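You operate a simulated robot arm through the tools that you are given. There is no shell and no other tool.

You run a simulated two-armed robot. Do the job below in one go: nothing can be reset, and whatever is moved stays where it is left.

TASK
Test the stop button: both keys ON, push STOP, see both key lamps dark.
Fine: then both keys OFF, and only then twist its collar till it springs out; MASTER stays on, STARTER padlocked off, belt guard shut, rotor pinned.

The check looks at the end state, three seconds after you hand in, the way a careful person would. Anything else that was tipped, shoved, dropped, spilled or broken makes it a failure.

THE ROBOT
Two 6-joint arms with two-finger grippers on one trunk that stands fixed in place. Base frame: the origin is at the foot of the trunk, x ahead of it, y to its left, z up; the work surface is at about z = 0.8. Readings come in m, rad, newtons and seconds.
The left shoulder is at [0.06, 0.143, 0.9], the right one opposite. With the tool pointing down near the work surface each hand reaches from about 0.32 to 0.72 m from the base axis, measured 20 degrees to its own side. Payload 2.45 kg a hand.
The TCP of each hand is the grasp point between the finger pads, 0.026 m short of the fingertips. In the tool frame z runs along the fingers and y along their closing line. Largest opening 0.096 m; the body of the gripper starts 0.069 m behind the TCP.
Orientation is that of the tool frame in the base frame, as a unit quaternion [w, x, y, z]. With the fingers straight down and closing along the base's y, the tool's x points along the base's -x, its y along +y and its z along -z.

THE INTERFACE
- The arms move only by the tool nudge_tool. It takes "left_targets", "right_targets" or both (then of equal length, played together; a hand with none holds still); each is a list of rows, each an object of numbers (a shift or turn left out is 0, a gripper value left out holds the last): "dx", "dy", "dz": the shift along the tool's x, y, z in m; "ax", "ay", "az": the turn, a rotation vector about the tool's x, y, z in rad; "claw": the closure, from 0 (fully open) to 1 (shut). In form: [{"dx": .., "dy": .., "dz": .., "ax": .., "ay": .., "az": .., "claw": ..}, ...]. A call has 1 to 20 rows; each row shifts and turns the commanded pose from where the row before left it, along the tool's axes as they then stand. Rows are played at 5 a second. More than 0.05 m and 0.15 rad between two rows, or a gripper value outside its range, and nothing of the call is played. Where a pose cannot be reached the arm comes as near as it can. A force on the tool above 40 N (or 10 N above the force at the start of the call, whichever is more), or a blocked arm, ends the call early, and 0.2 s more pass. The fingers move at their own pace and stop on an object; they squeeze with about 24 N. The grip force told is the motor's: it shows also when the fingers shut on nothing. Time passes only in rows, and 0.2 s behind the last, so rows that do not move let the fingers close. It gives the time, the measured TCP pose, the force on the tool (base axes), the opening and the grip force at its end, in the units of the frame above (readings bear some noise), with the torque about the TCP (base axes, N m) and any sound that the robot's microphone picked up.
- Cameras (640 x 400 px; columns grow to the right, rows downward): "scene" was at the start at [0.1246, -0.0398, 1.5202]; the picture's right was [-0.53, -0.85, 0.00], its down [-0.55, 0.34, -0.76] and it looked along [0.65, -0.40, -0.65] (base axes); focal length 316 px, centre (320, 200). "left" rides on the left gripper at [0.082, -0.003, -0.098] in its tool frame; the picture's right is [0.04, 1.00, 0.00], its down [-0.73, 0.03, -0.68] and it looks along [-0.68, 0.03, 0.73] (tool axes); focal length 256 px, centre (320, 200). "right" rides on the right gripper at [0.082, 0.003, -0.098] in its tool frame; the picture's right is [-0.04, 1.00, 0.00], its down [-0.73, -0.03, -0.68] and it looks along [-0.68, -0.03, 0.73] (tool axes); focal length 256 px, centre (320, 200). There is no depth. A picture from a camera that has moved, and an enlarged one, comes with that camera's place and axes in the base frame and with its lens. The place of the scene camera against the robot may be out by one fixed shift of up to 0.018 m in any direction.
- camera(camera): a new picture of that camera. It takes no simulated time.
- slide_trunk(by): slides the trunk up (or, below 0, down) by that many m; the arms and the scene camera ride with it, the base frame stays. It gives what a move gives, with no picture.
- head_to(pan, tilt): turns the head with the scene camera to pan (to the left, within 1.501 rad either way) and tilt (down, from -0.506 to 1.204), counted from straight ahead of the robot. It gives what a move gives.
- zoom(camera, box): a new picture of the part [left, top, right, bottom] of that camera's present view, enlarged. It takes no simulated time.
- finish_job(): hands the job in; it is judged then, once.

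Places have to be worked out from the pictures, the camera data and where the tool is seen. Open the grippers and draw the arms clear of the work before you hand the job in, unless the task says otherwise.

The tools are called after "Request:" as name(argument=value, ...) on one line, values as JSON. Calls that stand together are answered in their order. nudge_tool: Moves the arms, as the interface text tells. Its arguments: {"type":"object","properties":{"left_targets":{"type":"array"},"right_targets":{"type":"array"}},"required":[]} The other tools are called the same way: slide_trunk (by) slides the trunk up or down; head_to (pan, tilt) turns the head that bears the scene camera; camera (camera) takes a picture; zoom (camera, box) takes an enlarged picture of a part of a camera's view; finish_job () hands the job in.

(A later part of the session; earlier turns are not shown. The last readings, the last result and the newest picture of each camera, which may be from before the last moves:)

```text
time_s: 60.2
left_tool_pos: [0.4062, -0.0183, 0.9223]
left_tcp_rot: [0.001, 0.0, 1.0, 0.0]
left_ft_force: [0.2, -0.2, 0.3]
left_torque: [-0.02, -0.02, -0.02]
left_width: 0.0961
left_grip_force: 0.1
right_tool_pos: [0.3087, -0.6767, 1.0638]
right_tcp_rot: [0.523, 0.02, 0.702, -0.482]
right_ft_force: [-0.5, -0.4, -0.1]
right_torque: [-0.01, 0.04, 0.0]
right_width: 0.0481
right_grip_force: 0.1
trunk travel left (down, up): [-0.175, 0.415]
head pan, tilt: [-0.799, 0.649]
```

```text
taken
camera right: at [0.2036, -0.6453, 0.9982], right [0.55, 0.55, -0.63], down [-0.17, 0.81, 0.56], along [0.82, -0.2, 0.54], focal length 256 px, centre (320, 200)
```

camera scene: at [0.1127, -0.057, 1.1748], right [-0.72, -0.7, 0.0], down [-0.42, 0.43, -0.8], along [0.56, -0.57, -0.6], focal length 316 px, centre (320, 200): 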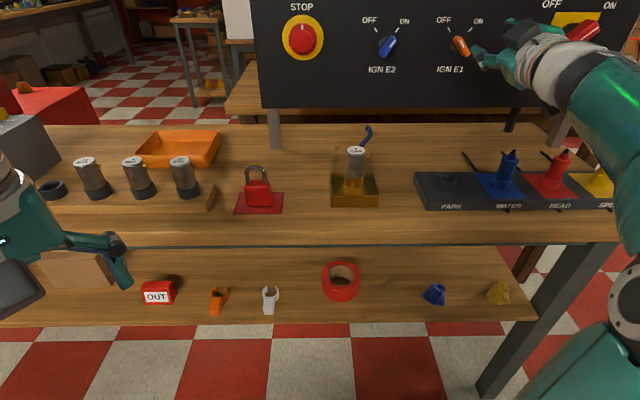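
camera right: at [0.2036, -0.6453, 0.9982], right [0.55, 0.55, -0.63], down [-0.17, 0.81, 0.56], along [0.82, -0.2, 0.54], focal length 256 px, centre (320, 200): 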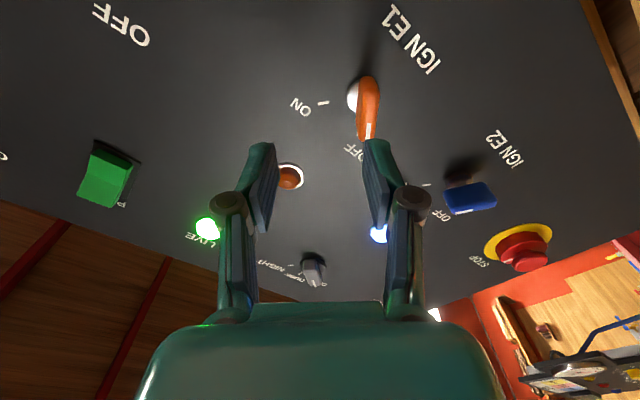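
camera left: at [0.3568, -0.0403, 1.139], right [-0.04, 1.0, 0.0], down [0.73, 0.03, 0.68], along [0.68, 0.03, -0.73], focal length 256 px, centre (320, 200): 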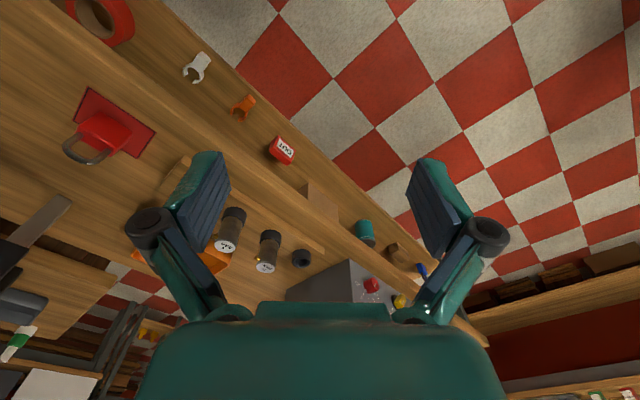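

Good posture now. E1 is about 31 mm in tool +y and 6 mm in tool +x from my axis, 0.112 m ahead. I shift there and look closely.

Request:
nudge_tool(right_targets=[{"dx": 0.003, "dy": 0.0155}, {"dx": 0.003, "dy": 0.0155}, {"dz": 0.02}, {}])

Request:
zoom(camera="right", box=[220, 40, 420, 240])

Request:
camera(camera="scene")

```text
time_s: 61.2
left_tool_pos: [0.405, -0.0183, 0.9223]
left_tcp_rot: [0.0, 0.0, 1.0, -0.001]
left_ft_force: [-0.1, -0.6, -0.8]
left_torque: [0.02, 0.01, 0.01]
left_width: 0.096
left_grip_force: 0.0
right_tool_pos: [0.3372, -0.6747, 1.0394]
right_tcp_rot: [0.523, 0.019, 0.702, -0.483]
right_ft_force: [0.9, -0.2, 0.2]
right_torque: [0.03, 0.0, 0.01]
right_width: 0.0481
right_grip_force: 0.1
trunk travel left (down, up): [-0.175, 0.415]
head pan, tilt: [-0.799, 0.649]
```

```text
2.00 times, centred on (320, 140) of right
camera zoom: at [0.2317, -0.6442, 0.9745], right [0.55, 0.55, -0.63], down [-0.17, 0.81, 0.56], along [0.82, -0.2, 0.54], focal length 512 px, centre (320, 320)
```

zoom: 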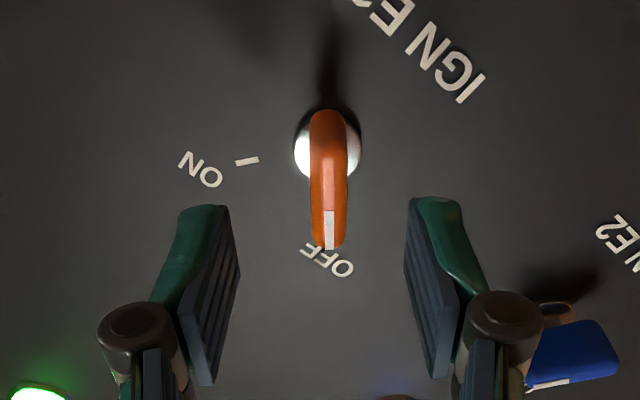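

```text
taken
camera scene: at [0.1128, -0.0573, 1.1747], right [-0.72, -0.7, 0.0], down [-0.42, 0.43, -0.8], along [0.56, -0.57, -0.6], focal length 316 px, centre (320, 200)
```

scene: 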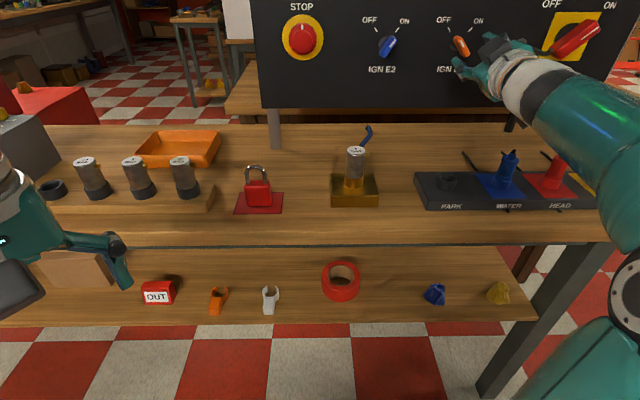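

E1's lever is aligned with the fingers. Small trims (-2 mm x, +1.5 mm y) and 30 mm forward, then re-check.

Request:
nudge_tool(right_targets=[{"dx": -0.002, "dy": 0.0015, "dz": 0.015}, {"dz": 0.015}, {}])

Request:
zoom(camera="right", box=[220, 80, 420, 280])

```text
time_s: 62.0
left_tool_pos: [0.4059, -0.0175, 0.923]
left_tcp_rot: [0.0, 0.0, 1.0, -0.001]
left_ft_force: [-0.5, 0.3, -0.4]
left_torque: [0.02, 0.0, 0.03]
left_width: 0.0962
left_grip_force: 0.0
right_tool_pos: [0.3612, -0.6951, 1.0397]
right_tcp_rot: [0.523, 0.019, 0.703, -0.481]
right_ft_force: [0.1, 0.3, 0.4]
right_torque: [-0.03, -0.01, 0.01]
right_width: 0.0478
right_grip_force: 0.2
trunk travel left (down, up): [-0.175, 0.415]
head pan, tilt: [-0.799, 0.649]
```

```text
2.00 times, centred on (320, 180) of right
camera zoom: at [0.2551, -0.664, 0.9751], right [0.55, 0.55, -0.63], down [-0.17, 0.81, 0.56], along [0.82, -0.2, 0.54], focal length 512 px, centre (320, 240)
```

zoom: 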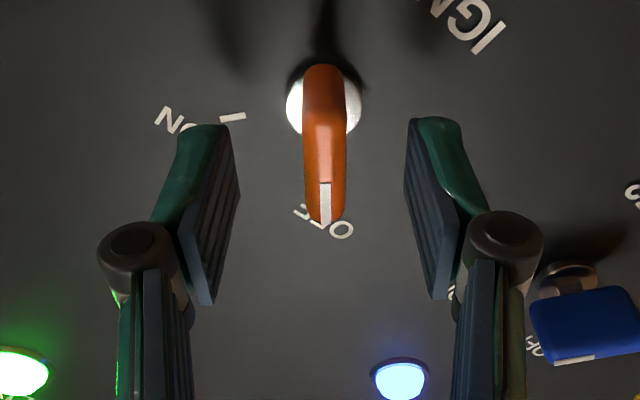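

Almost centred; I trim 1–1.5 mm, go in 27 mm and close on the lever.

Request:
nudge_tool(right_targets=[{"dx": -0.0015, "dy": 0.001, "dz": 0.014}, {"dz": 0.013}, {"claw": 0.7}, {"claw": 0.95}, {}, {}, {}])

Request:
zoom(camera="right", box=[220, 80, 420, 280])

```text
time_s: 63.6
left_tool_pos: [0.4058, -0.0174, 0.9226]
left_tcp_rot: [0.002, -0.001, 1.0, -0.001]
left_ft_force: [-0.3, -0.4, -0.4]
left_torque: [0.01, 0.01, 0.04]
left_width: 0.0958
left_grip_force: 0.1
right_tool_pos: [0.3807, -0.7126, 1.0402]
right_tcp_rot: [0.524, 0.019, 0.702, -0.482]
right_ft_force: [0.7, 2.2, -1.0]
right_torque: [0.68, -0.77, 0.11]
right_width: 0.012
right_grip_force: 39.3
trunk travel left (down, up): [-0.175, 0.415]
head pan, tilt: [-0.799, 0.649]
```

```text
2.00 times, centred on (320, 180) of right
camera zoom: at [0.275, -0.6817, 0.9748], right [0.55, 0.55, -0.63], down [-0.17, 0.81, 0.56], along [0.82, -0.2, 0.54], focal length 512 px, centre (320, 240)
```

zoom: 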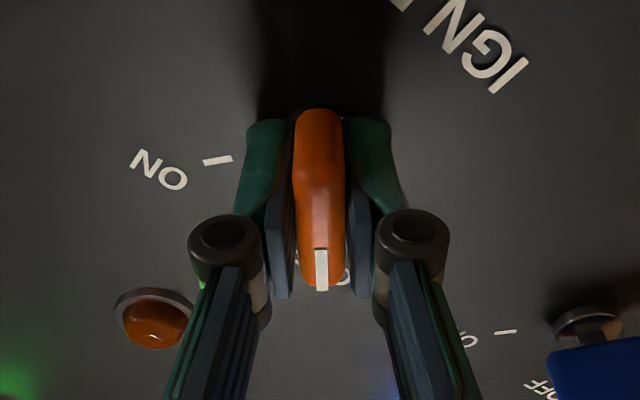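

E1 gripped cleanly. I turn it clockwise toward ON, first half.

Request:
nudge_tool(right_targets=[{"az": 0.138}, {"az": 0.138}, {"az": 0.138}, {"az": 0.138}, {"az": 0.138}, {"az": 0.138}, {}])

Request:
camera(camera="right")

```text
time_s: 65.2
left_tool_pos: [0.4053, -0.0172, 0.9224]
left_tcp_rot: [0.001, 0.0, 1.0, -0.002]
left_ft_force: [0.7, 0.0, 0.1]
left_torque: [0.02, 0.01, 0.01]
left_width: 0.0959
left_grip_force: 0.0
right_tool_pos: [0.3798, -0.7127, 1.0402]
right_tcp_rot: [0.673, 0.3, 0.635, -0.23]
right_ft_force: [-4.2, 7.0, -5.1]
right_torque: [0.0, 0.0, 0.03]
right_width: 0.0117
right_grip_force: 38.1
trunk travel left (down, up): [-0.175, 0.415]
head pan, tilt: [-0.799, 0.649]
```

```text
taken
camera right: at [0.3195, -0.6363, 0.9578], right [0.69, 0.71, 0.15], down [-0.57, 0.4, 0.72], along [0.45, -0.58, 0.68], focal length 256 px, centre (320, 200)
```

right: 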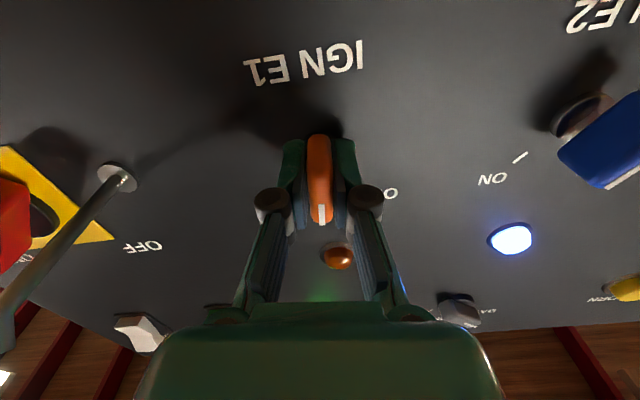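

The lever is past vertical with low forces. I continue the second half to ON.

Request:
nudge_tool(right_targets=[{"az": 0.138}, {"az": 0.138}, {"az": 0.138}, {"az": 0.12}, {}])

Request:
camera(camera="right")

Request:
camera(camera="scene")

```text
time_s: 66.4
left_tool_pos: [0.406, -0.0177, 0.9222]
left_tcp_rot: [0.001, -0.001, 1.0, -0.001]
left_ft_force: [0.4, -0.8, -1.0]
left_torque: [0.0, 0.01, 0.01]
left_width: 0.0959
left_grip_force: 0.1
right_tool_pos: [0.38, -0.7135, 1.0394]
right_tcp_rot: [0.71, 0.458, 0.533, -0.044]
right_ft_force: [-3.0, 6.8, -6.3]
right_torque: [-0.17, -0.2, -0.3]
right_width: 0.0121
right_grip_force: 39.1
trunk travel left (down, up): [-0.175, 0.415]
head pan, tilt: [-0.799, 0.649]
```

```text
taken
camera right: at [0.3468, -0.6081, 0.9755], right [0.53, 0.56, 0.63], down [-0.82, 0.14, 0.56], along [0.22, -0.82, 0.53], focal length 256 px, centre (320, 200)
```

right: 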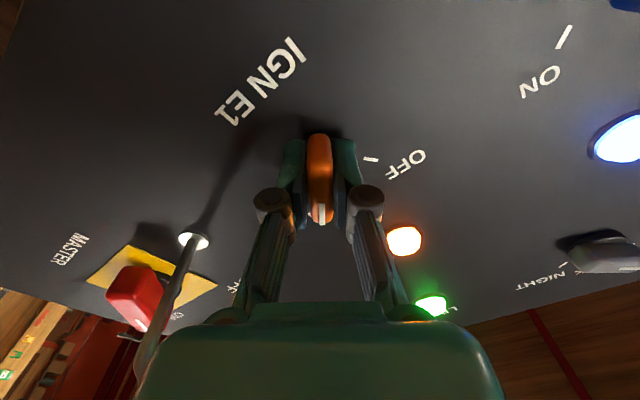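

```text
taken
camera scene: at [0.1125, -0.0568, 1.1748], right [-0.72, -0.7, 0.0], down [-0.42, 0.43, -0.8], along [0.56, -0.57, -0.6], focal length 316 px, centre (320, 200)
```

scene: 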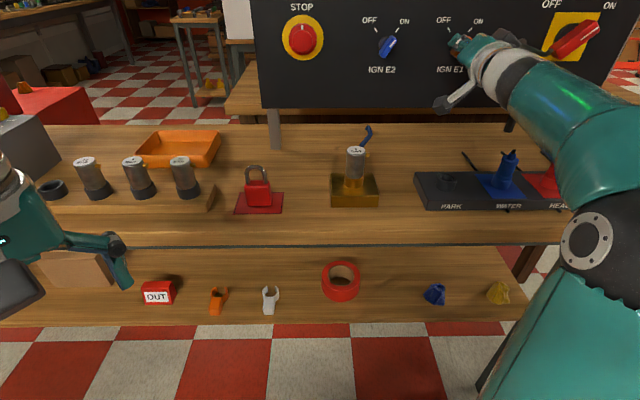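

Both key lamps are lit: E1 is ON too. I open the fingers and back straight out.

Request:
nudge_tool(right_targets=[{"claw": 0.5}, {}, {}, {"dz": -0.02}, {"dz": -0.03}, {"dz": -0.02}, {}])

Request:
camera(camera="right")

Request:
head_to(pan=-0.8, tilt=0.4)

Request:
camera(camera="scene")

```text
time_s: 68.0
left_tool_pos: [0.4049, -0.0174, 0.923]
left_tcp_rot: [0.0, 0.0, 1.0, -0.001]
left_ft_force: [0.4, 0.6, -0.4]
left_torque: [-0.04, -0.01, -0.01]
left_width: 0.0958
left_grip_force: 0.0
right_tool_pos: [0.3309, -0.6641, 1.0395]
right_tcp_rot: [0.71, 0.457, 0.534, -0.045]
right_ft_force: [1.0, 0.1, 0.4]
right_torque: [0.01, -0.01, 0.0]
right_width: 0.0479
right_grip_force: 0.1
trunk travel left (down, up): [-0.175, 0.415]
head pan, tilt: [-0.799, 0.649]
```

```text
taken
camera right: at [0.2969, -0.559, 0.9745], right [0.53, 0.56, 0.63], down [-0.82, 0.14, 0.56], along [0.22, -0.82, 0.53], focal length 256 px, centre (320, 200)
```

right: 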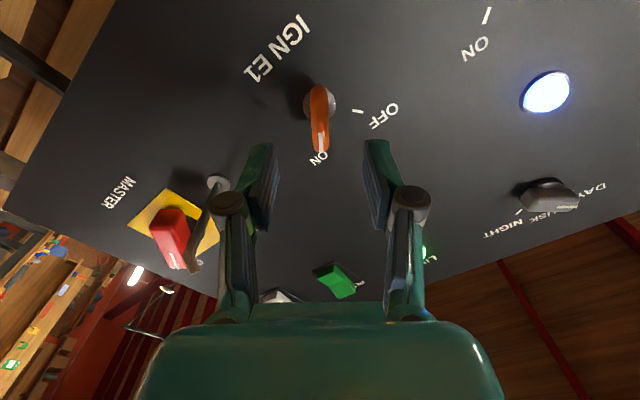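

```text
time_s: 68.8
left_tool_pos: [0.4066, -0.017, 0.9217]
left_tcp_rot: [0.0, 0.0, 1.0, 0.0]
left_ft_force: [0.6, 0.0, -0.7]
left_torque: [-0.01, -0.01, 0.0]
left_width: 0.0961
left_grip_force: 0.1
right_tool_pos: [0.3319, -0.6646, 1.0394]
right_tcp_rot: [0.71, 0.458, 0.534, -0.044]
right_ft_force: [0.5, -0.7, -0.1]
right_torque: [-0.02, 0.02, -0.01]
right_width: 0.0481
right_grip_force: 0.1
trunk travel left (down, up): [-0.175, 0.415]
head pan, tilt: [-0.799, 0.4]
```

```text
taken
camera scene: at [0.1168, -0.0613, 1.1972], right [-0.72, -0.7, 0.0], down [-0.27, 0.28, -0.92], along [0.64, -0.66, -0.39], focal length 316 px, centre (320, 200)
```

scene: 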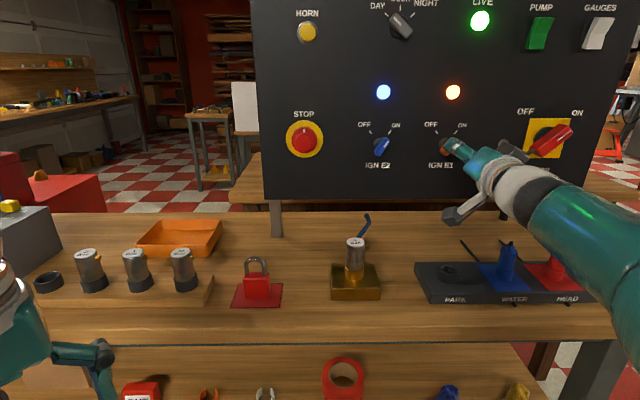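

Both lamps E1 and E2 are clearly lit. Next the STOP: its axis is about (0.613, -0.523, 1.053), button front about 33 mm proud. I close the fingers, level the roll and travel left at a safe stand-off, slightly raised over the canister.

Request:
nudge_tool(right_targets=[{"dz": -0.016, "claw": 1.0}, {"az": -0.13}, {"az": -0.13}, {"az": -0.13}, {"az": -0.13}, {"az": -0.127}, {"dx": -0.03}, {}])

Request:
nudge_tool(right_targets=[{"dy": 0.03}, {"dy": 0.03}, {"dy": 0.03}, {"dy": 0.03}, {"dy": 0.03}, {"dy": 0.03}, {"dy": 0.03}, {"dy": 0.03}, {"dy": 0.03}, {"dy": 0.027}, {}])

Request:
camera(camera="right")

Request:
camera(camera="scene")

```text
time_s: 70.6
left_tool_pos: [0.4057, -0.0172, 0.9224]
left_tcp_rot: [0.001, -0.001, 1.0, -0.001]
left_ft_force: [-1.1, 0.5, 0.0]
left_torque: [-0.02, -0.01, -0.01]
left_width: 0.0959
left_grip_force: 0.0
right_tool_pos: [0.3184, -0.6536, 1.0675]
right_tcp_rot: [0.659, 0.263, 0.651, -0.269]
right_ft_force: [0.3, -0.5, 0.1]
right_torque: [-0.01, -0.01, 0.0]
right_width: 0.0
right_grip_force: 23.9
trunk travel left (down, up): [-0.175, 0.415]
head pan, tilt: [-0.799, 0.4]
```

```text
time_s: 73.0
left_tool_pos: [0.4061, -0.0172, 0.9217]
left_tcp_rot: [0.001, 0.0, 1.0, -0.001]
left_ft_force: [0.6, 0.2, 0.5]
left_torque: [-0.02, 0.04, -0.03]
left_width: 0.096
left_grip_force: 0.1
right_tool_pos: [0.5186, -0.4449, 1.071]
right_tcp_rot: [0.659, 0.264, 0.651, -0.268]
right_ft_force: [1.3, -0.9, 0.9]
right_torque: [0.01, 0.02, 0.0]
right_width: 0.0002
right_grip_force: 24.5
right hand out of reach, approached as far as the arm can: row 2
trunk travel left (down, up): [-0.175, 0.415]
head pan, tilt: [-0.799, 0.4]
```

```text
taken
camera right: at [0.4525, -0.3766, 0.9872], right [0.7, 0.72, 0.04], down [-0.51, 0.46, 0.73], along [0.5, -0.52, 0.69], focal length 256 px, centre (320, 200)
```

right: 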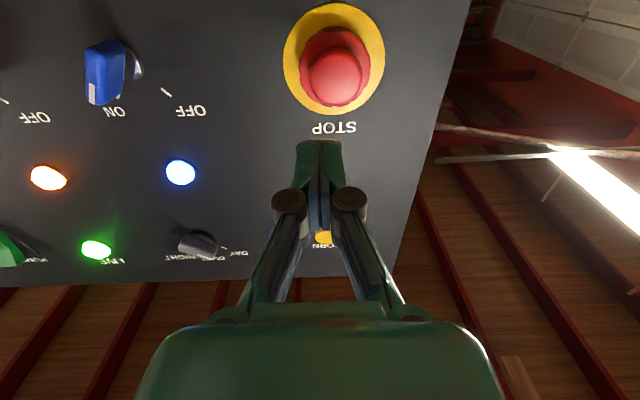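

```text
taken
camera scene: at [0.1171, -0.0612, 1.1973], right [-0.72, -0.7, 0.0], down [-0.27, 0.28, -0.92], along [0.64, -0.66, -0.39], focal length 316 px, centre (320, 200)
```

scene: 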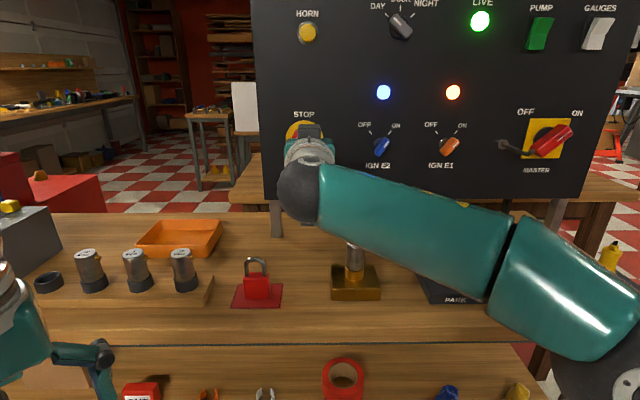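

Lamps are both still lit. I zoom on STOP from the wrist camera to centre on it.

Request:
zoom(camera="right", box=[260, 0, 420, 150])

Request:
zoom(camera="scene", box=[260, 80, 420, 200])

```text
2.67 times, centred on (340, 75) of right
camera zoom: at [0.4525, -0.3766, 0.9872], right [0.7, 0.72, 0.04], down [-0.51, 0.46, 0.73], along [0.5, -0.52, 0.69], focal length 683 px, centre (267, 533)
```

zoom: 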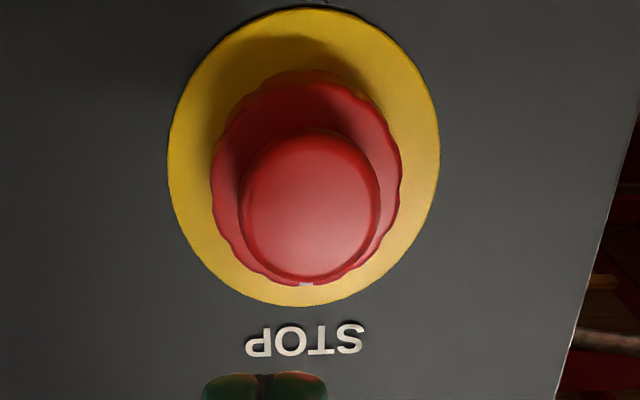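

```text
3.33 times, centred on (340, 140) of scene
camera zoom: at [0.1171, -0.0612, 1.1973], right [-0.72, -0.7, 0.0], down [-0.27, 0.28, -0.92], along [0.64, -0.66, -0.39], focal length 1055 px, centre (253, 400)
```

zoom: 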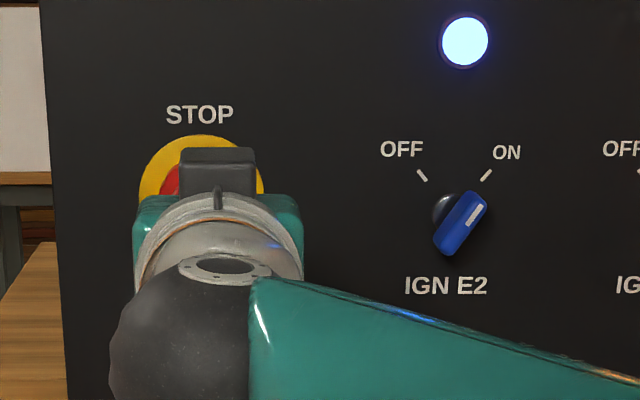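

STOP sits 10 mm to tool +y and 23 mm lower than my axis. I centre on it and move forward to just short of contact.

Request:
nudge_tool(right_targets=[{"dy": 0.0105, "dx": 0.012}, {"dx": 0.011, "dz": 0.02}, {"dz": 0.022}, {}])

Request:
camera(camera="right")

```text
time_s: 74.0
left_tool_pos: [0.4061, -0.0168, 0.9203]
left_tcp_rot: [0.001, 0.0, 1.0, 0.0]
left_ft_force: [-0.1, -0.4, 0.0]
left_torque: [0.01, 0.0, -0.01]
left_width: 0.0961
left_grip_force: 0.1
right_tool_pos: [0.5574, -0.4705, 1.0486]
right_tcp_rot: [0.659, 0.263, 0.652, -0.267]
right_ft_force: [0.6, 1.1, -0.2]
right_torque: [0.0, 0.03, -0.02]
right_width: 0.0
right_grip_force: 24.0
trunk travel left (down, up): [-0.175, 0.415]
head pan, tilt: [-0.799, 0.4]
```

```text
taken
camera right: at [0.4897, -0.3994, 0.965], right [0.7, 0.72, 0.04], down [-0.51, 0.46, 0.73], along [0.5, -0.53, 0.69], focal length 256 px, centre (320, 200)
```

right: 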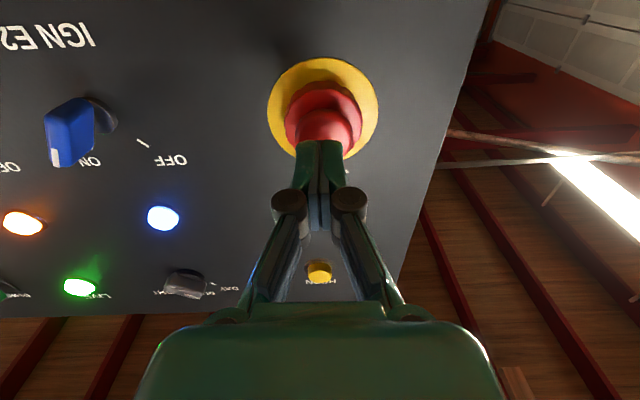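

Centred on the button with the tips about 12 mm away. I push forward in 4 mm steps, watching force and sound.

Request:
nudge_tool(right_targets=[{"dz": 0.004}, {"dz": 0.004}, {"dz": 0.004}, {"dz": 0.004}, {"dz": 0.004}])

Request:
camera(camera="right")

```text
time_s: 75.2
left_tool_pos: [0.4069, -0.0177, 0.9224]
left_tcp_rot: [0.001, 0.0, 1.0, -0.001]
left_ft_force: [0.2, -0.1, -0.1]
left_torque: [-0.02, 0.01, 0.0]
left_width: 0.0958
left_grip_force: 0.1
right_tool_pos: [0.571, -0.4821, 1.0471]
right_tcp_rot: [0.659, 0.263, 0.652, -0.268]
right_ft_force: [-0.9, -0.2, 0.5]
right_torque: [-0.03, 0.0, 0.0]
right_width: 0.0
right_grip_force: 23.9
trunk travel left (down, up): [-0.175, 0.415]
head pan, tilt: [-0.799, 0.4]
```

```text
taken
camera right: at [0.5037, -0.413, 0.9646], right [0.7, 0.72, 0.04], down [-0.51, 0.46, 0.73], along [0.5, -0.52, 0.69], focal length 256 px, centre (320, 200)
```

right: 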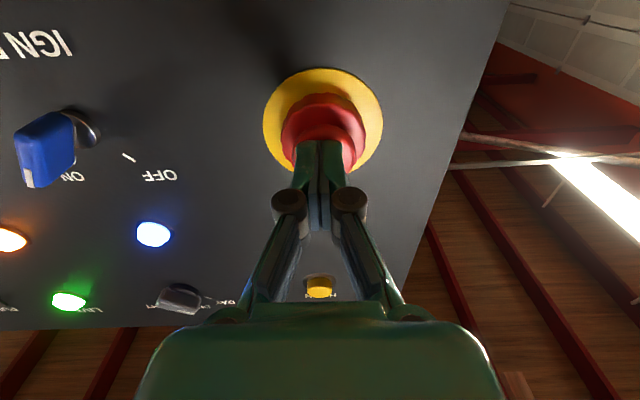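

No contact yet; tips are near h = 33 mm. I keep going in 3 mm steps.

Request:
nudge_tool(right_targets=[{"dz": 0.003}, {"dz": 0.003}, {"dz": 0.003}, {"dz": 0.003}])

Request:
camera(camera="right")

```text
time_s: 76.2
left_tool_pos: [0.4035, -0.0152, 0.9244]
left_tcp_rot: [0.002, 0.0, 1.0, -0.002]
left_ft_force: [-1.0, 0.0, -0.1]
left_torque: [-0.02, 0.05, 0.0]
left_width: 0.0959
left_grip_force: 0.0
right_tool_pos: [0.5772, -0.4888, 1.0485]
right_tcp_rot: [0.658, 0.265, 0.652, -0.267]
right_ft_force: [-25.0, 18.2, -7.7]
right_torque: [0.21, 0.29, -0.15]
right_width: 0.0061
right_grip_force: 28.7
trunk travel left (down, up): [-0.175, 0.415]
head pan, tilt: [-0.799, 0.4]
heard: click
stopped in row 4 (right hand): the force on the tool passed its limit at 42 N (the readings are from after the stop); the commanded pose is now the measured one
```

```text
taken
camera right: at [0.5095, -0.4186, 0.9656], right [0.7, 0.72, 0.04], down [-0.51, 0.46, 0.73], along [0.5, -0.53, 0.68], focal length 256 px, centre (320, 200)
```

right: 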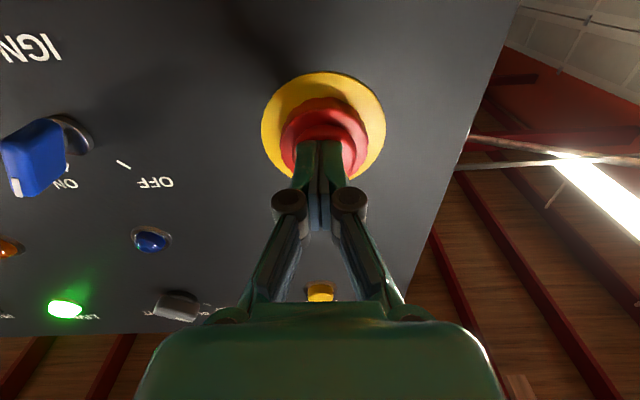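

A click, and both key lamps went dark. I back straight off and confirm the button is latched and the lamps are dark.

Request:
nudge_tool(right_targets=[{"dz": -0.01}, {"dz": -0.02}, {"dz": -0.03}, {}])

Request:
camera(camera="right")

Request:
camera(camera="scene")

Request:
zoom(camera="scene", box=[270, 60, 490, 190])

Request:
zoom(camera="right", box=[250, 20, 410, 170])

```text
time_s: 77.2
left_tool_pos: [0.4068, -0.0169, 0.9211]
left_tcp_rot: [0.001, -0.001, 1.0, 0.0]
left_ft_force: [0.0, -0.7, 0.0]
left_torque: [-0.01, -0.04, 0.0]
left_width: 0.0961
left_grip_force: 0.0
right_tool_pos: [0.5358, -0.4468, 1.0456]
right_tcp_rot: [0.658, 0.264, 0.653, -0.266]
right_ft_force: [-0.3, -0.9, -0.2]
right_torque: [-0.02, 0.01, 0.03]
right_width: 0.0
right_grip_force: 28.6
trunk travel left (down, up): [-0.175, 0.415]
head pan, tilt: [-0.799, 0.4]
```

```text
taken
camera right: at [0.4693, -0.377, 0.9627], right [0.7, 0.72, 0.04], down [-0.51, 0.46, 0.73], along [0.51, -0.53, 0.68], focal length 256 px, centre (320, 200)
```

right: 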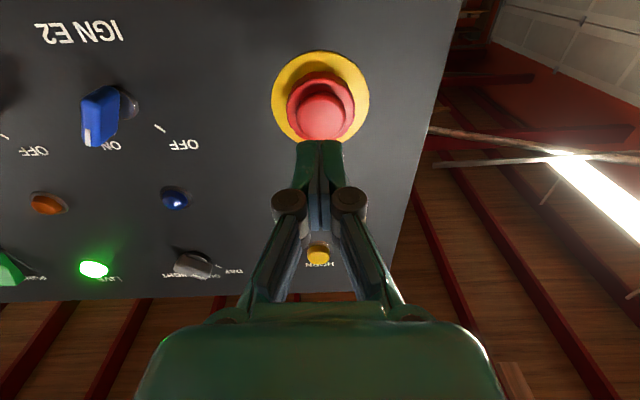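

```text
taken
camera scene: at [0.1169, -0.0611, 1.1973], right [-0.72, -0.7, 0.0], down [-0.27, 0.28, -0.92], along [0.64, -0.66, -0.39], focal length 316 px, centre (320, 200)
```

scene: 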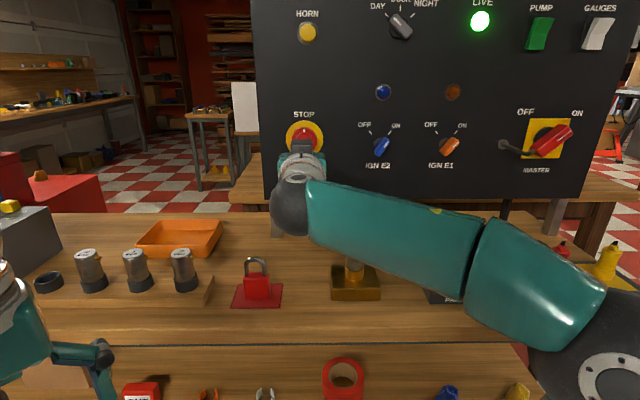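

```text
2.91 times, centred on (380, 125) of scene
camera zoom: at [0.1169, -0.0611, 1.1973], right [-0.72, -0.7, 0.0], down [-0.27, 0.28, -0.92], along [0.64, -0.66, -0.39], focal length 921 px, centre (146, 418)
```

zoom: 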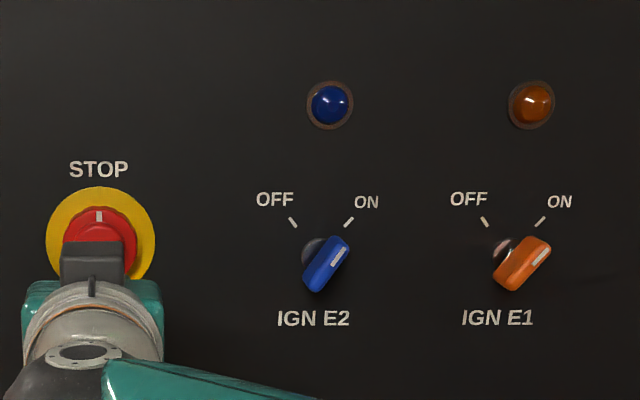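

```text
2.67 times, centred on (330, 95) of right
camera zoom: at [0.4693, -0.377, 0.9627], right [0.7, 0.72, 0.04], down [-0.51, 0.46, 0.73], along [0.51, -0.53, 0.68], focal length 683 px, centre (293, 480)
```

zoom: 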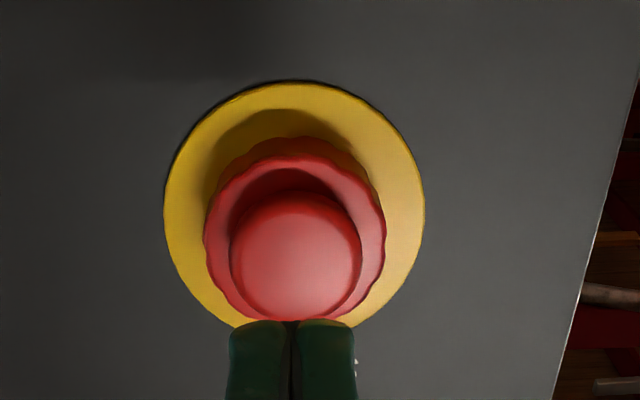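

The test passes: STOP latched, both lamps dark with both keys at ON. Now both keys OFF: I go in front of E2 first and roll to its ON angle with fingers part open.

Request:
nudge_tool(right_targets=[{"dx": -0.015}, {"dy": -0.04}, {"dy": -0.04}, {"dy": -0.04}, {"dy": -0.0385, "claw": 0.5}, {"dx": 0.019}, {"az": 0.133}, {"az": 0.133}, {"az": 0.133}, {"az": 0.133}, {"az": 0.133}, {}])

Request:
zoom(camera="right", box=[220, 40, 420, 240])

Request:
camera(camera="scene")

```text
time_s: 79.8
left_tool_pos: [0.4069, -0.0182, 0.9228]
left_tcp_rot: [0.001, 0.001, 1.0, -0.001]
left_ft_force: [-0.5, 0.7, 0.3]
left_torque: [0.0, 0.0, 0.02]
left_width: 0.0961
left_grip_force: 0.3
right_tool_pos: [0.4265, -0.5626, 1.0415]
right_tcp_rot: [0.709, 0.463, 0.531, -0.037]
right_ft_force: [0.7, 0.0, 0.3]
right_torque: [0.0, 0.03, -0.03]
right_width: 0.0481
right_grip_force: 0.0
trunk travel left (down, up): [-0.175, 0.415]
head pan, tilt: [-0.799, 0.4]
```

```text
2.00 times, centred on (320, 140) of right
camera zoom: at [0.3936, -0.4569, 0.9788], right [0.53, 0.55, 0.65], down [-0.82, 0.13, 0.55], along [0.22, -0.82, 0.52], focal length 512 px, centre (320, 320)
```

zoom: 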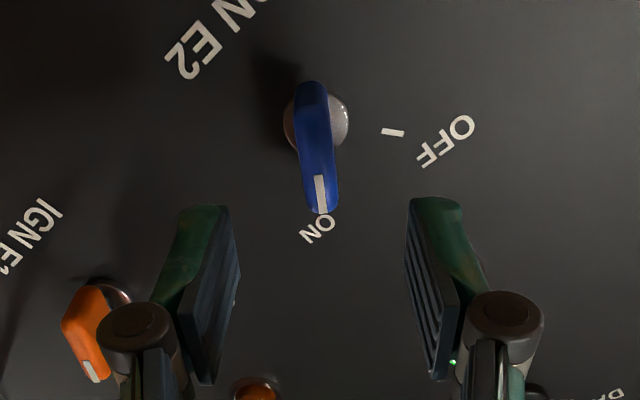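

```text
taken
camera scene: at [0.1169, -0.0613, 1.1973], right [-0.72, -0.7, 0.0], down [-0.27, 0.28, -0.92], along [0.64, -0.66, -0.39], focal length 316 px, centre (320, 200)
```

scene: 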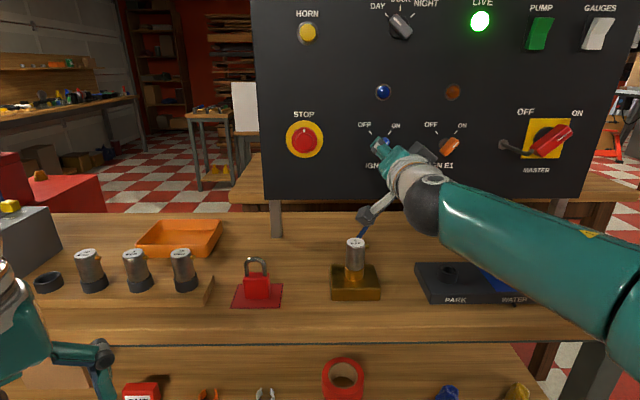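

E2's lever sits at about 33°, where I left it. I trim roll by -0.085, shift a couple of mm and advance 45 mm to check.

Request:
nudge_tool(right_targets=[{"az": -0.085, "dx": 0.0015, "dy": -0.002}, {"dz": 0.022}, {"dz": 0.022}, {}])

Request:
zoom(camera="right", box=[220, 80, 420, 280])

```text
time_s: 80.8
left_tool_pos: [0.4061, -0.0166, 0.9223]
left_tcp_rot: [0.0, 0.0, 1.0, -0.001]
left_ft_force: [0.4, -0.3, -0.4]
left_torque: [0.01, 0.02, 0.0]
left_width: 0.0958
left_grip_force: 0.1
right_tool_pos: [0.4568, -0.5947, 1.0393]
right_tcp_rot: [0.706, 0.44, 0.55, -0.067]
right_ft_force: [-0.2, 0.2, -0.1]
right_torque: [0.01, 0.04, -0.01]
right_width: 0.048
right_grip_force: 0.1
trunk travel left (down, up): [-0.175, 0.415]
head pan, tilt: [-0.799, 0.4]
```

```text
2.00 times, centred on (320, 180) of right
camera zoom: at [0.4211, -0.4928, 0.9714], right [0.56, 0.59, 0.58], down [-0.79, 0.17, 0.59], along [0.25, -0.79, 0.56], focal length 512 px, centre (320, 240)
```

zoom: 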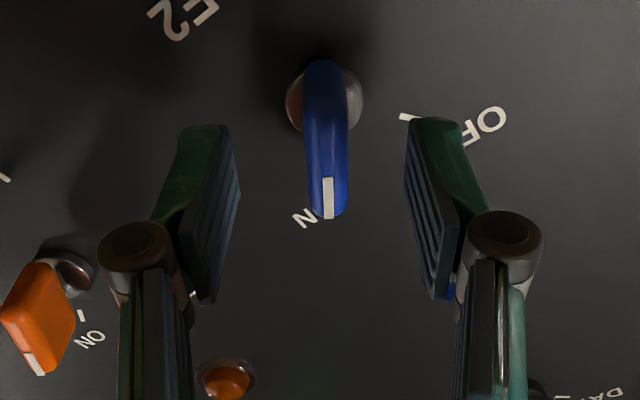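

Well aligned now. Last small trim, in 27 mm, and close on the lever.

Request:
nudge_tool(right_targets=[{"dx": -0.001, "dy": 0.0013, "dz": 0.014}, {"dz": 0.0136}, {"claw": 0.7}, {"claw": 0.95}, {}, {}, {}])

Request:
zoom(camera="right", box=[220, 80, 420, 280])

```text
time_s: 82.4
left_tool_pos: [0.406, -0.017, 0.9222]
left_tcp_rot: [0.0, 0.0, 1.0, -0.001]
left_ft_force: [-0.3, -0.7, 0.0]
left_torque: [0.01, -0.01, -0.02]
left_width: 0.0957
left_grip_force: 0.1
right_tool_pos: [0.4771, -0.6143, 1.0422]
right_tcp_rot: [0.707, 0.44, 0.55, -0.067]
right_ft_force: [3.9, -2.5, 4.8]
right_torque: [0.27, 0.29, 0.35]
right_width: 0.0119
right_grip_force: 38.4
trunk travel left (down, up): [-0.175, 0.415]
head pan, tilt: [-0.799, 0.4]
```

```text
2.00 times, centred on (320, 180) of right
camera zoom: at [0.4411, -0.5118, 0.9737], right [0.56, 0.59, 0.58], down [-0.79, 0.17, 0.59], along [0.25, -0.79, 0.56], focal length 512 px, centre (320, 240)
```

zoom: 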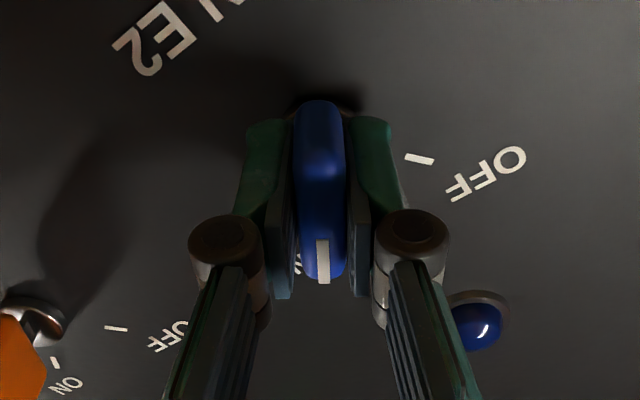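

E2 gripped. I turn it counter-clockwise back toward OFF.

Request:
nudge_tool(right_targets=[{"az": -0.13}, {"az": -0.13}, {"az": -0.13}, {"az": -0.13}, {"az": -0.13}, {"az": -0.13}, {"az": -0.13}, {"az": -0.13}, {"az": -0.13}, {}])

Request:
zoom(camera="right", box=[220, 80, 420, 280])

```text
time_s: 84.6
left_tool_pos: [0.4058, -0.0178, 0.9214]
left_tcp_rot: [0.0, 0.0, 1.0, -0.001]
left_ft_force: [-0.2, -0.4, -0.4]
left_torque: [-0.02, -0.01, -0.03]
left_width: 0.0957
left_grip_force: 0.1
right_tool_pos: [0.4787, -0.6129, 1.0412]
right_tcp_rot: [0.55, 0.063, 0.702, -0.447]
right_ft_force: [5.7, -4.1, 3.8]
right_torque: [0.38, 0.39, -0.38]
right_width: 0.012
right_grip_force: 38.7
trunk travel left (down, up): [-0.175, 0.415]
head pan, tilt: [-0.799, 0.4]
```

```text
2.00 times, centred on (320, 180) of right
camera zoom: at [0.3791, -0.5752, 0.9708], right [0.59, 0.61, -0.53], down [-0.22, 0.75, 0.62], along [0.77, -0.25, 0.58], focal length 512 px, centre (320, 240)
```

zoom: 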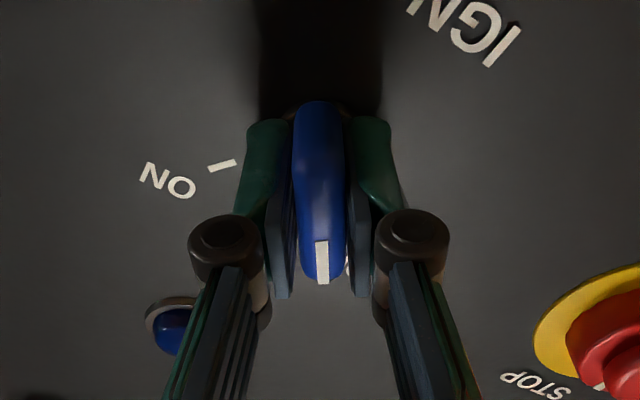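

Nearly at OFF with no turning torque yet. I go on gently to the OFF stop.

Request:
nudge_tool(right_targets=[{"az": -0.05}, {"az": -0.04}, {"az": -0.03}, {}])

Request:
zoom(camera="right", box=[220, 80, 420, 280])

```text
time_s: 85.6
left_tool_pos: [0.407, -0.0168, 0.9224]
left_tcp_rot: [0.0, 0.0, 1.0, -0.001]
left_ft_force: [-0.6, -0.1, 0.9]
left_torque: [0.0, 0.01, -0.02]
left_width: 0.096
left_grip_force: 0.0
right_tool_pos: [0.4803, -0.6124, 1.0415]
right_tcp_rot: [0.524, 0.021, 0.705, -0.478]
right_ft_force: [8.2, -1.5, 0.7]
right_torque: [0.78, -0.59, 0.01]
right_width: 0.0117
right_grip_force: 39.1
trunk travel left (down, up): [-0.175, 0.415]
head pan, tilt: [-0.799, 0.4]
```

```text
2.00 times, centred on (320, 180) of right
camera zoom: at [0.3736, -0.5809, 0.9762], right [0.55, 0.56, -0.62], down [-0.17, 0.8, 0.57], along [0.82, -0.21, 0.54], focal length 512 px, centre (320, 240)
```

zoom: 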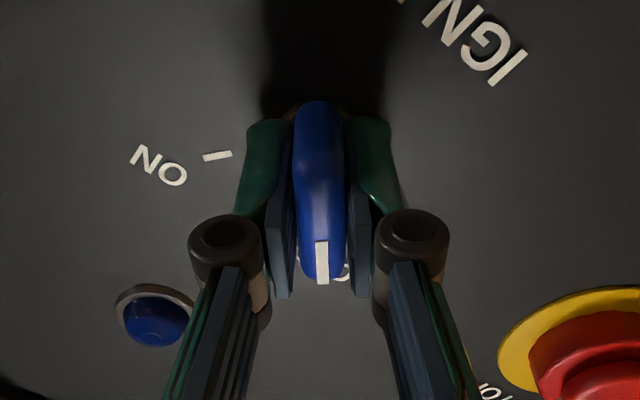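

The same stop torque as at the start (about 1 N·m): E2 is fully OFF. I release and back out.

Request:
nudge_tool(right_targets=[{"claw": 0.5}, {}, {}, {"dz": -0.02}, {"dz": -0.03}, {"dz": -0.02}, {}])

Request:
zoom(camera="right", box=[220, 40, 420, 240])

Request:
zoom(camera="scene", box=[270, 60, 490, 190])

```text
time_s: 87.2
left_tool_pos: [0.4059, -0.0173, 0.9229]
left_tcp_rot: [0.001, 0.0, 1.0, -0.001]
left_ft_force: [0.1, 0.7, -0.6]
left_torque: [0.0, 0.0, 0.01]
left_width: 0.096
left_grip_force: 0.1
right_tool_pos: [0.4254, -0.5639, 1.0405]
right_tcp_rot: [0.523, 0.021, 0.704, -0.48]
right_ft_force: [-0.2, 0.4, -0.1]
right_torque: [0.03, 0.0, 0.05]
right_width: 0.048
right_grip_force: 0.0
trunk travel left (down, up): [-0.175, 0.415]
head pan, tilt: [-0.799, 0.4]
```

```text
2.00 times, centred on (320, 140) of right
camera zoom: at [0.3209, -0.5315, 0.9753], right [0.55, 0.56, -0.62], down [-0.17, 0.8, 0.57], along [0.82, -0.21, 0.54], focal length 512 px, centre (320, 320)
```

zoom: 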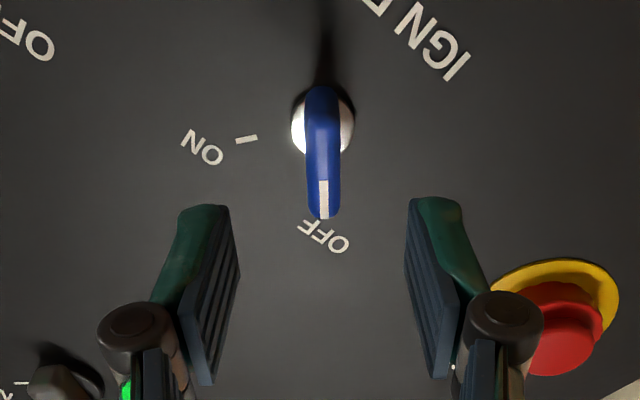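

```text
2.91 times, centred on (380, 125) of scene
camera zoom: at [0.1168, -0.0612, 1.1973], right [-0.72, -0.7, 0.0], down [-0.27, 0.28, -0.92], along [0.64, -0.66, -0.39], focal length 921 px, centre (146, 418)
```

zoom: 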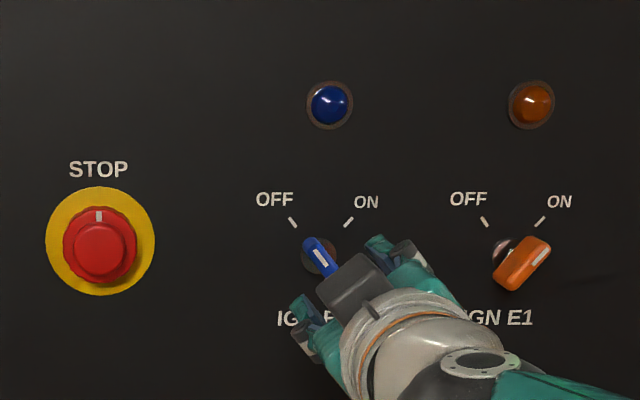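

E2 is OFF. Now to E1: roll level, shift right slightly raised, and roll to its ON angle.

Request:
nudge_tool(right_targets=[{"az": 0.144}, {"az": 0.144}, {"az": 0.144}, {"az": 0.144}, {"az": 0.144}, {"dx": -0.02}, {"dy": -0.0347}, {"dy": -0.0347}, {"dy": -0.0347}, {"dy": -0.0347}, {"az": 0.13}, {"az": 0.13}, {"az": 0.13}, {"az": 0.13}, {"az": 0.125}, {"dx": 0.0159, "dy": -0.0121}, {}])

Request:
zoom(camera="right", box=[220, 40, 420, 240])

Request:
camera(camera="scene")

```text
time_s: 90.8
left_tool_pos: [0.406, -0.0167, 0.9231]
left_tcp_rot: [0.001, -0.001, 1.0, -0.001]
left_ft_force: [0.1, -1.3, 0.2]
left_torque: [-0.02, -0.01, -0.02]
left_width: 0.0958
left_grip_force: 0.1
right_tool_pos: [0.3326, -0.6633, 1.0374]
right_tcp_rot: [0.708, 0.461, 0.534, -0.042]
right_ft_force: [0.2, 0.6, 0.0]
right_torque: [0.02, -0.01, -0.01]
right_width: 0.0481
right_grip_force: 0.0
trunk travel left (down, up): [-0.175, 0.415]
head pan, tilt: [-0.799, 0.4]
```

```text
2.00 times, centred on (320, 140) of right
camera zoom: at [0.298, -0.5583, 0.9751], right [0.53, 0.55, 0.64], down [-0.82, 0.14, 0.56], along [0.22, -0.82, 0.53], focal length 512 px, centre (320, 320)
```

zoom: 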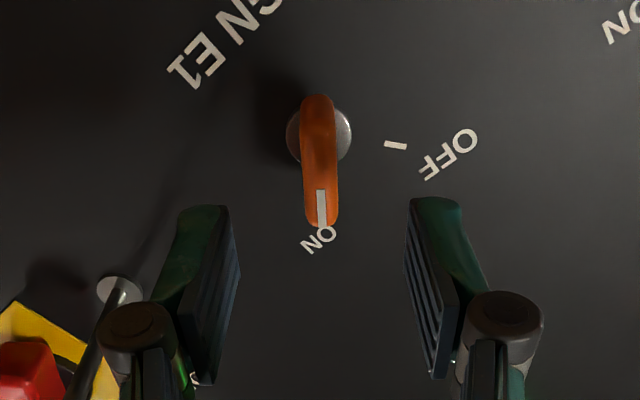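

```text
taken
camera scene: at [0.1169, -0.0613, 1.1973], right [-0.72, -0.7, 0.0], down [-0.27, 0.28, -0.92], along [0.64, -0.66, -0.39], focal length 316 px, centre (320, 200)
```

scene: 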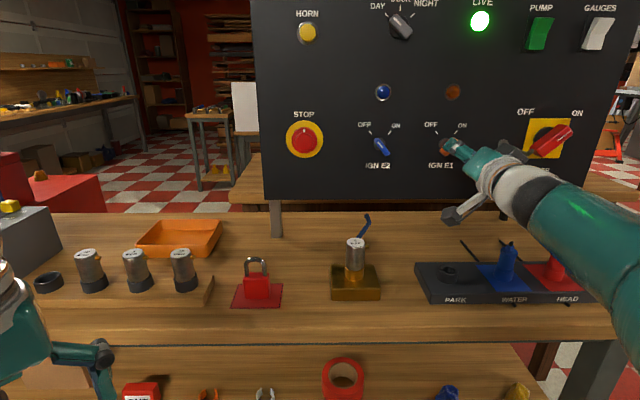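

E1's lever lines up. I trim (-3, -1.5 mm), advance 42 mm and check once more.

Request:
nudge_tool(right_targets=[{"dx": -0.003, "dy": -0.0015}, {"dz": 0.021}, {"dz": 0.021}, {}])

Request:
zoom(camera="right", box=[220, 80, 420, 280])

```text
time_s: 91.8
left_tool_pos: [0.4065, -0.0175, 0.9235]
left_tcp_rot: [0.001, -0.001, 1.0, 0.0]
left_ft_force: [0.4, 0.3, 0.3]
left_torque: [0.06, 0.0, 0.02]
left_width: 0.0959
left_grip_force: 0.0
right_tool_pos: [0.3587, -0.6947, 1.0419]
right_tcp_rot: [0.709, 0.461, 0.533, -0.041]
right_ft_force: [0.0, -0.1, 0.1]
right_torque: [0.0, 0.01, 0.02]
right_width: 0.0479
right_grip_force: 0.0
trunk travel left (down, up): [-0.175, 0.415]
head pan, tilt: [-0.799, 0.4]
```

```text
2.00 times, centred on (320, 180) of right
camera zoom: at [0.3251, -0.5895, 0.978], right [0.53, 0.55, 0.64], down [-0.82, 0.14, 0.56], along [0.22, -0.82, 0.53], focal length 512 px, centre (320, 240)
```

zoom: 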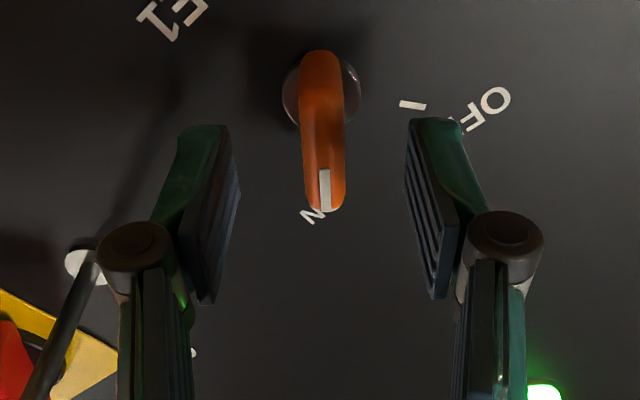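

Centred. In 29 mm and close.

Request:
nudge_tool(right_targets=[{"dz": 0.015}, {"dz": 0.014}, {"claw": 0.7}, {"claw": 0.95}, {}, {}, {}])

Request:
zoom(camera="right", box=[220, 80, 420, 280])

```text
time_s: 93.4
left_tool_pos: [0.4062, -0.0172, 0.922]
left_tcp_rot: [0.001, 0.0, 1.0, -0.001]
left_ft_force: [0.2, -1.4, -0.4]
left_torque: [0.0, 0.0, 0.0]
left_width: 0.0958
left_grip_force: 0.1
right_tool_pos: [0.3797, -0.7136, 1.042]
right_tcp_rot: [0.709, 0.461, 0.533, -0.041]
right_ft_force: [-1.1, -2.5, -0.3]
right_torque: [-0.14, -0.19, -0.29]
right_width: 0.012
right_grip_force: 38.7
trunk travel left (down, up): [-0.175, 0.415]
head pan, tilt: [-0.799, 0.4]
```

```text
2.00 times, centred on (320, 180) of right
camera zoom: at [0.3463, -0.6089, 0.9781], right [0.53, 0.55, 0.64], down [-0.82, 0.14, 0.56], along [0.22, -0.82, 0.53], focal length 512 px, centre (320, 240)
```

zoom: 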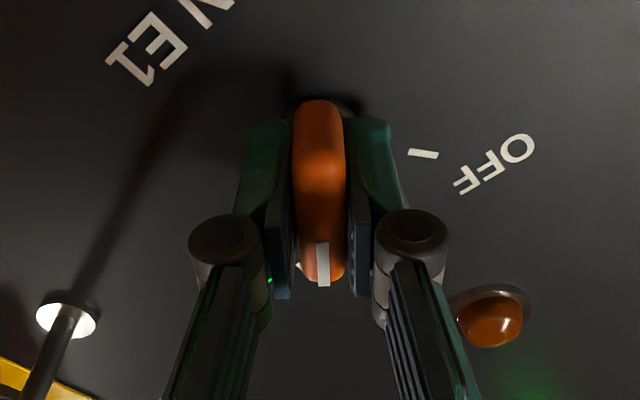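

E1 gripped. I turn it counter-clockwise to OFF.

Request:
nudge_tool(right_targets=[{"az": -0.13}, {"az": -0.13}, {"az": -0.13}, {"az": -0.13}, {"az": -0.13}, {"az": -0.13}, {"az": -0.13}, {"az": -0.13}, {"az": -0.13}, {"az": -0.1}, {}])

Request:
zoom(camera="right", box=[220, 80, 420, 280])

```text
time_s: 95.8
left_tool_pos: [0.4075, -0.0154, 0.9225]
left_tcp_rot: [0.0, 0.0, 1.0, -0.002]
left_ft_force: [-0.3, 0.0, 0.0]
left_torque: [-0.01, 0.01, 0.0]
left_width: 0.0962
left_grip_force: 0.1
right_tool_pos: [0.3827, -0.7128, 1.0409]
right_tcp_rot: [0.546, 0.052, 0.703, -0.454]
right_ft_force: [5.6, 20.1, -5.1]
right_torque: [0.47, 0.39, 0.08]
right_width: 0.0119
right_grip_force: 38.9
trunk travel left (down, up): [-0.175, 0.415]
head pan, tilt: [-0.799, 0.4]
```

```text
2.00 times, centred on (320, 180) of right
camera zoom: at [0.2807, -0.677, 0.9727], right [0.58, 0.6, -0.55], down [-0.21, 0.76, 0.61], along [0.78, -0.24, 0.57], focal length 512 px, centre (320, 240)
```

zoom: 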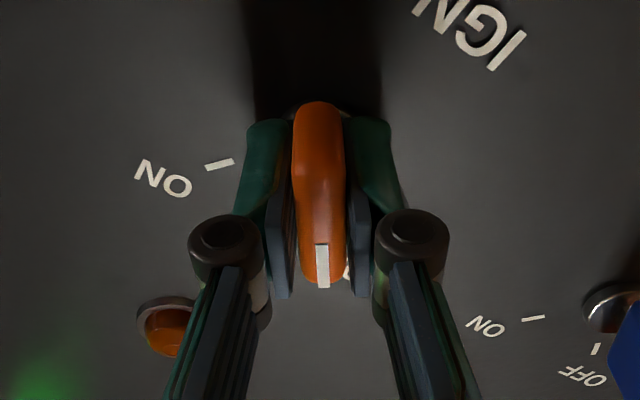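

Close to OFF; a slight side load shows a ~1 mm axis offset. I relieve it and finish the turn to the stop.

Request:
nudge_tool(right_targets=[{"dx": -0.0006, "dy": 0.0008}, {"az": -0.04}, {"az": -0.04}, {"az": -0.02}, {}])

Request:
zoom(camera="right", box=[220, 80, 420, 280])

```text
time_s: 97.0
left_tool_pos: [0.407, -0.0154, 0.9215]
left_tcp_rot: [0.0, -0.001, 1.0, -0.002]
left_ft_force: [-0.4, 0.1, 0.7]
left_torque: [-0.01, 0.02, -0.02]
left_width: 0.0959
left_grip_force: 0.1
right_tool_pos: [0.3817, -0.7124, 1.0415]
right_tcp_rot: [0.522, 0.017, 0.705, -0.479]
right_ft_force: [1.6, 25.3, -12.3]
right_torque: [1.13, -0.37, 0.28]
right_width: 0.0119
right_grip_force: 38.8
trunk travel left (down, up): [-0.175, 0.415]
head pan, tilt: [-0.799, 0.4]
```

```text
2.00 times, centred on (320, 180) of right
camera zoom: at [0.2763, -0.6814, 0.9773], right [0.54, 0.56, -0.63], down [-0.17, 0.81, 0.57], along [0.82, -0.2, 0.53], focal length 512 px, centre (320, 240)
```

zoom: 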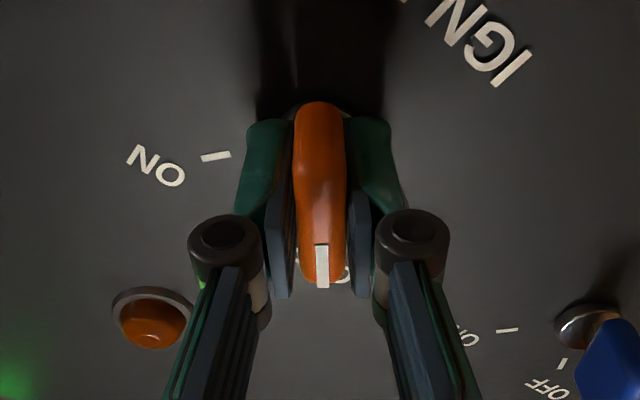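

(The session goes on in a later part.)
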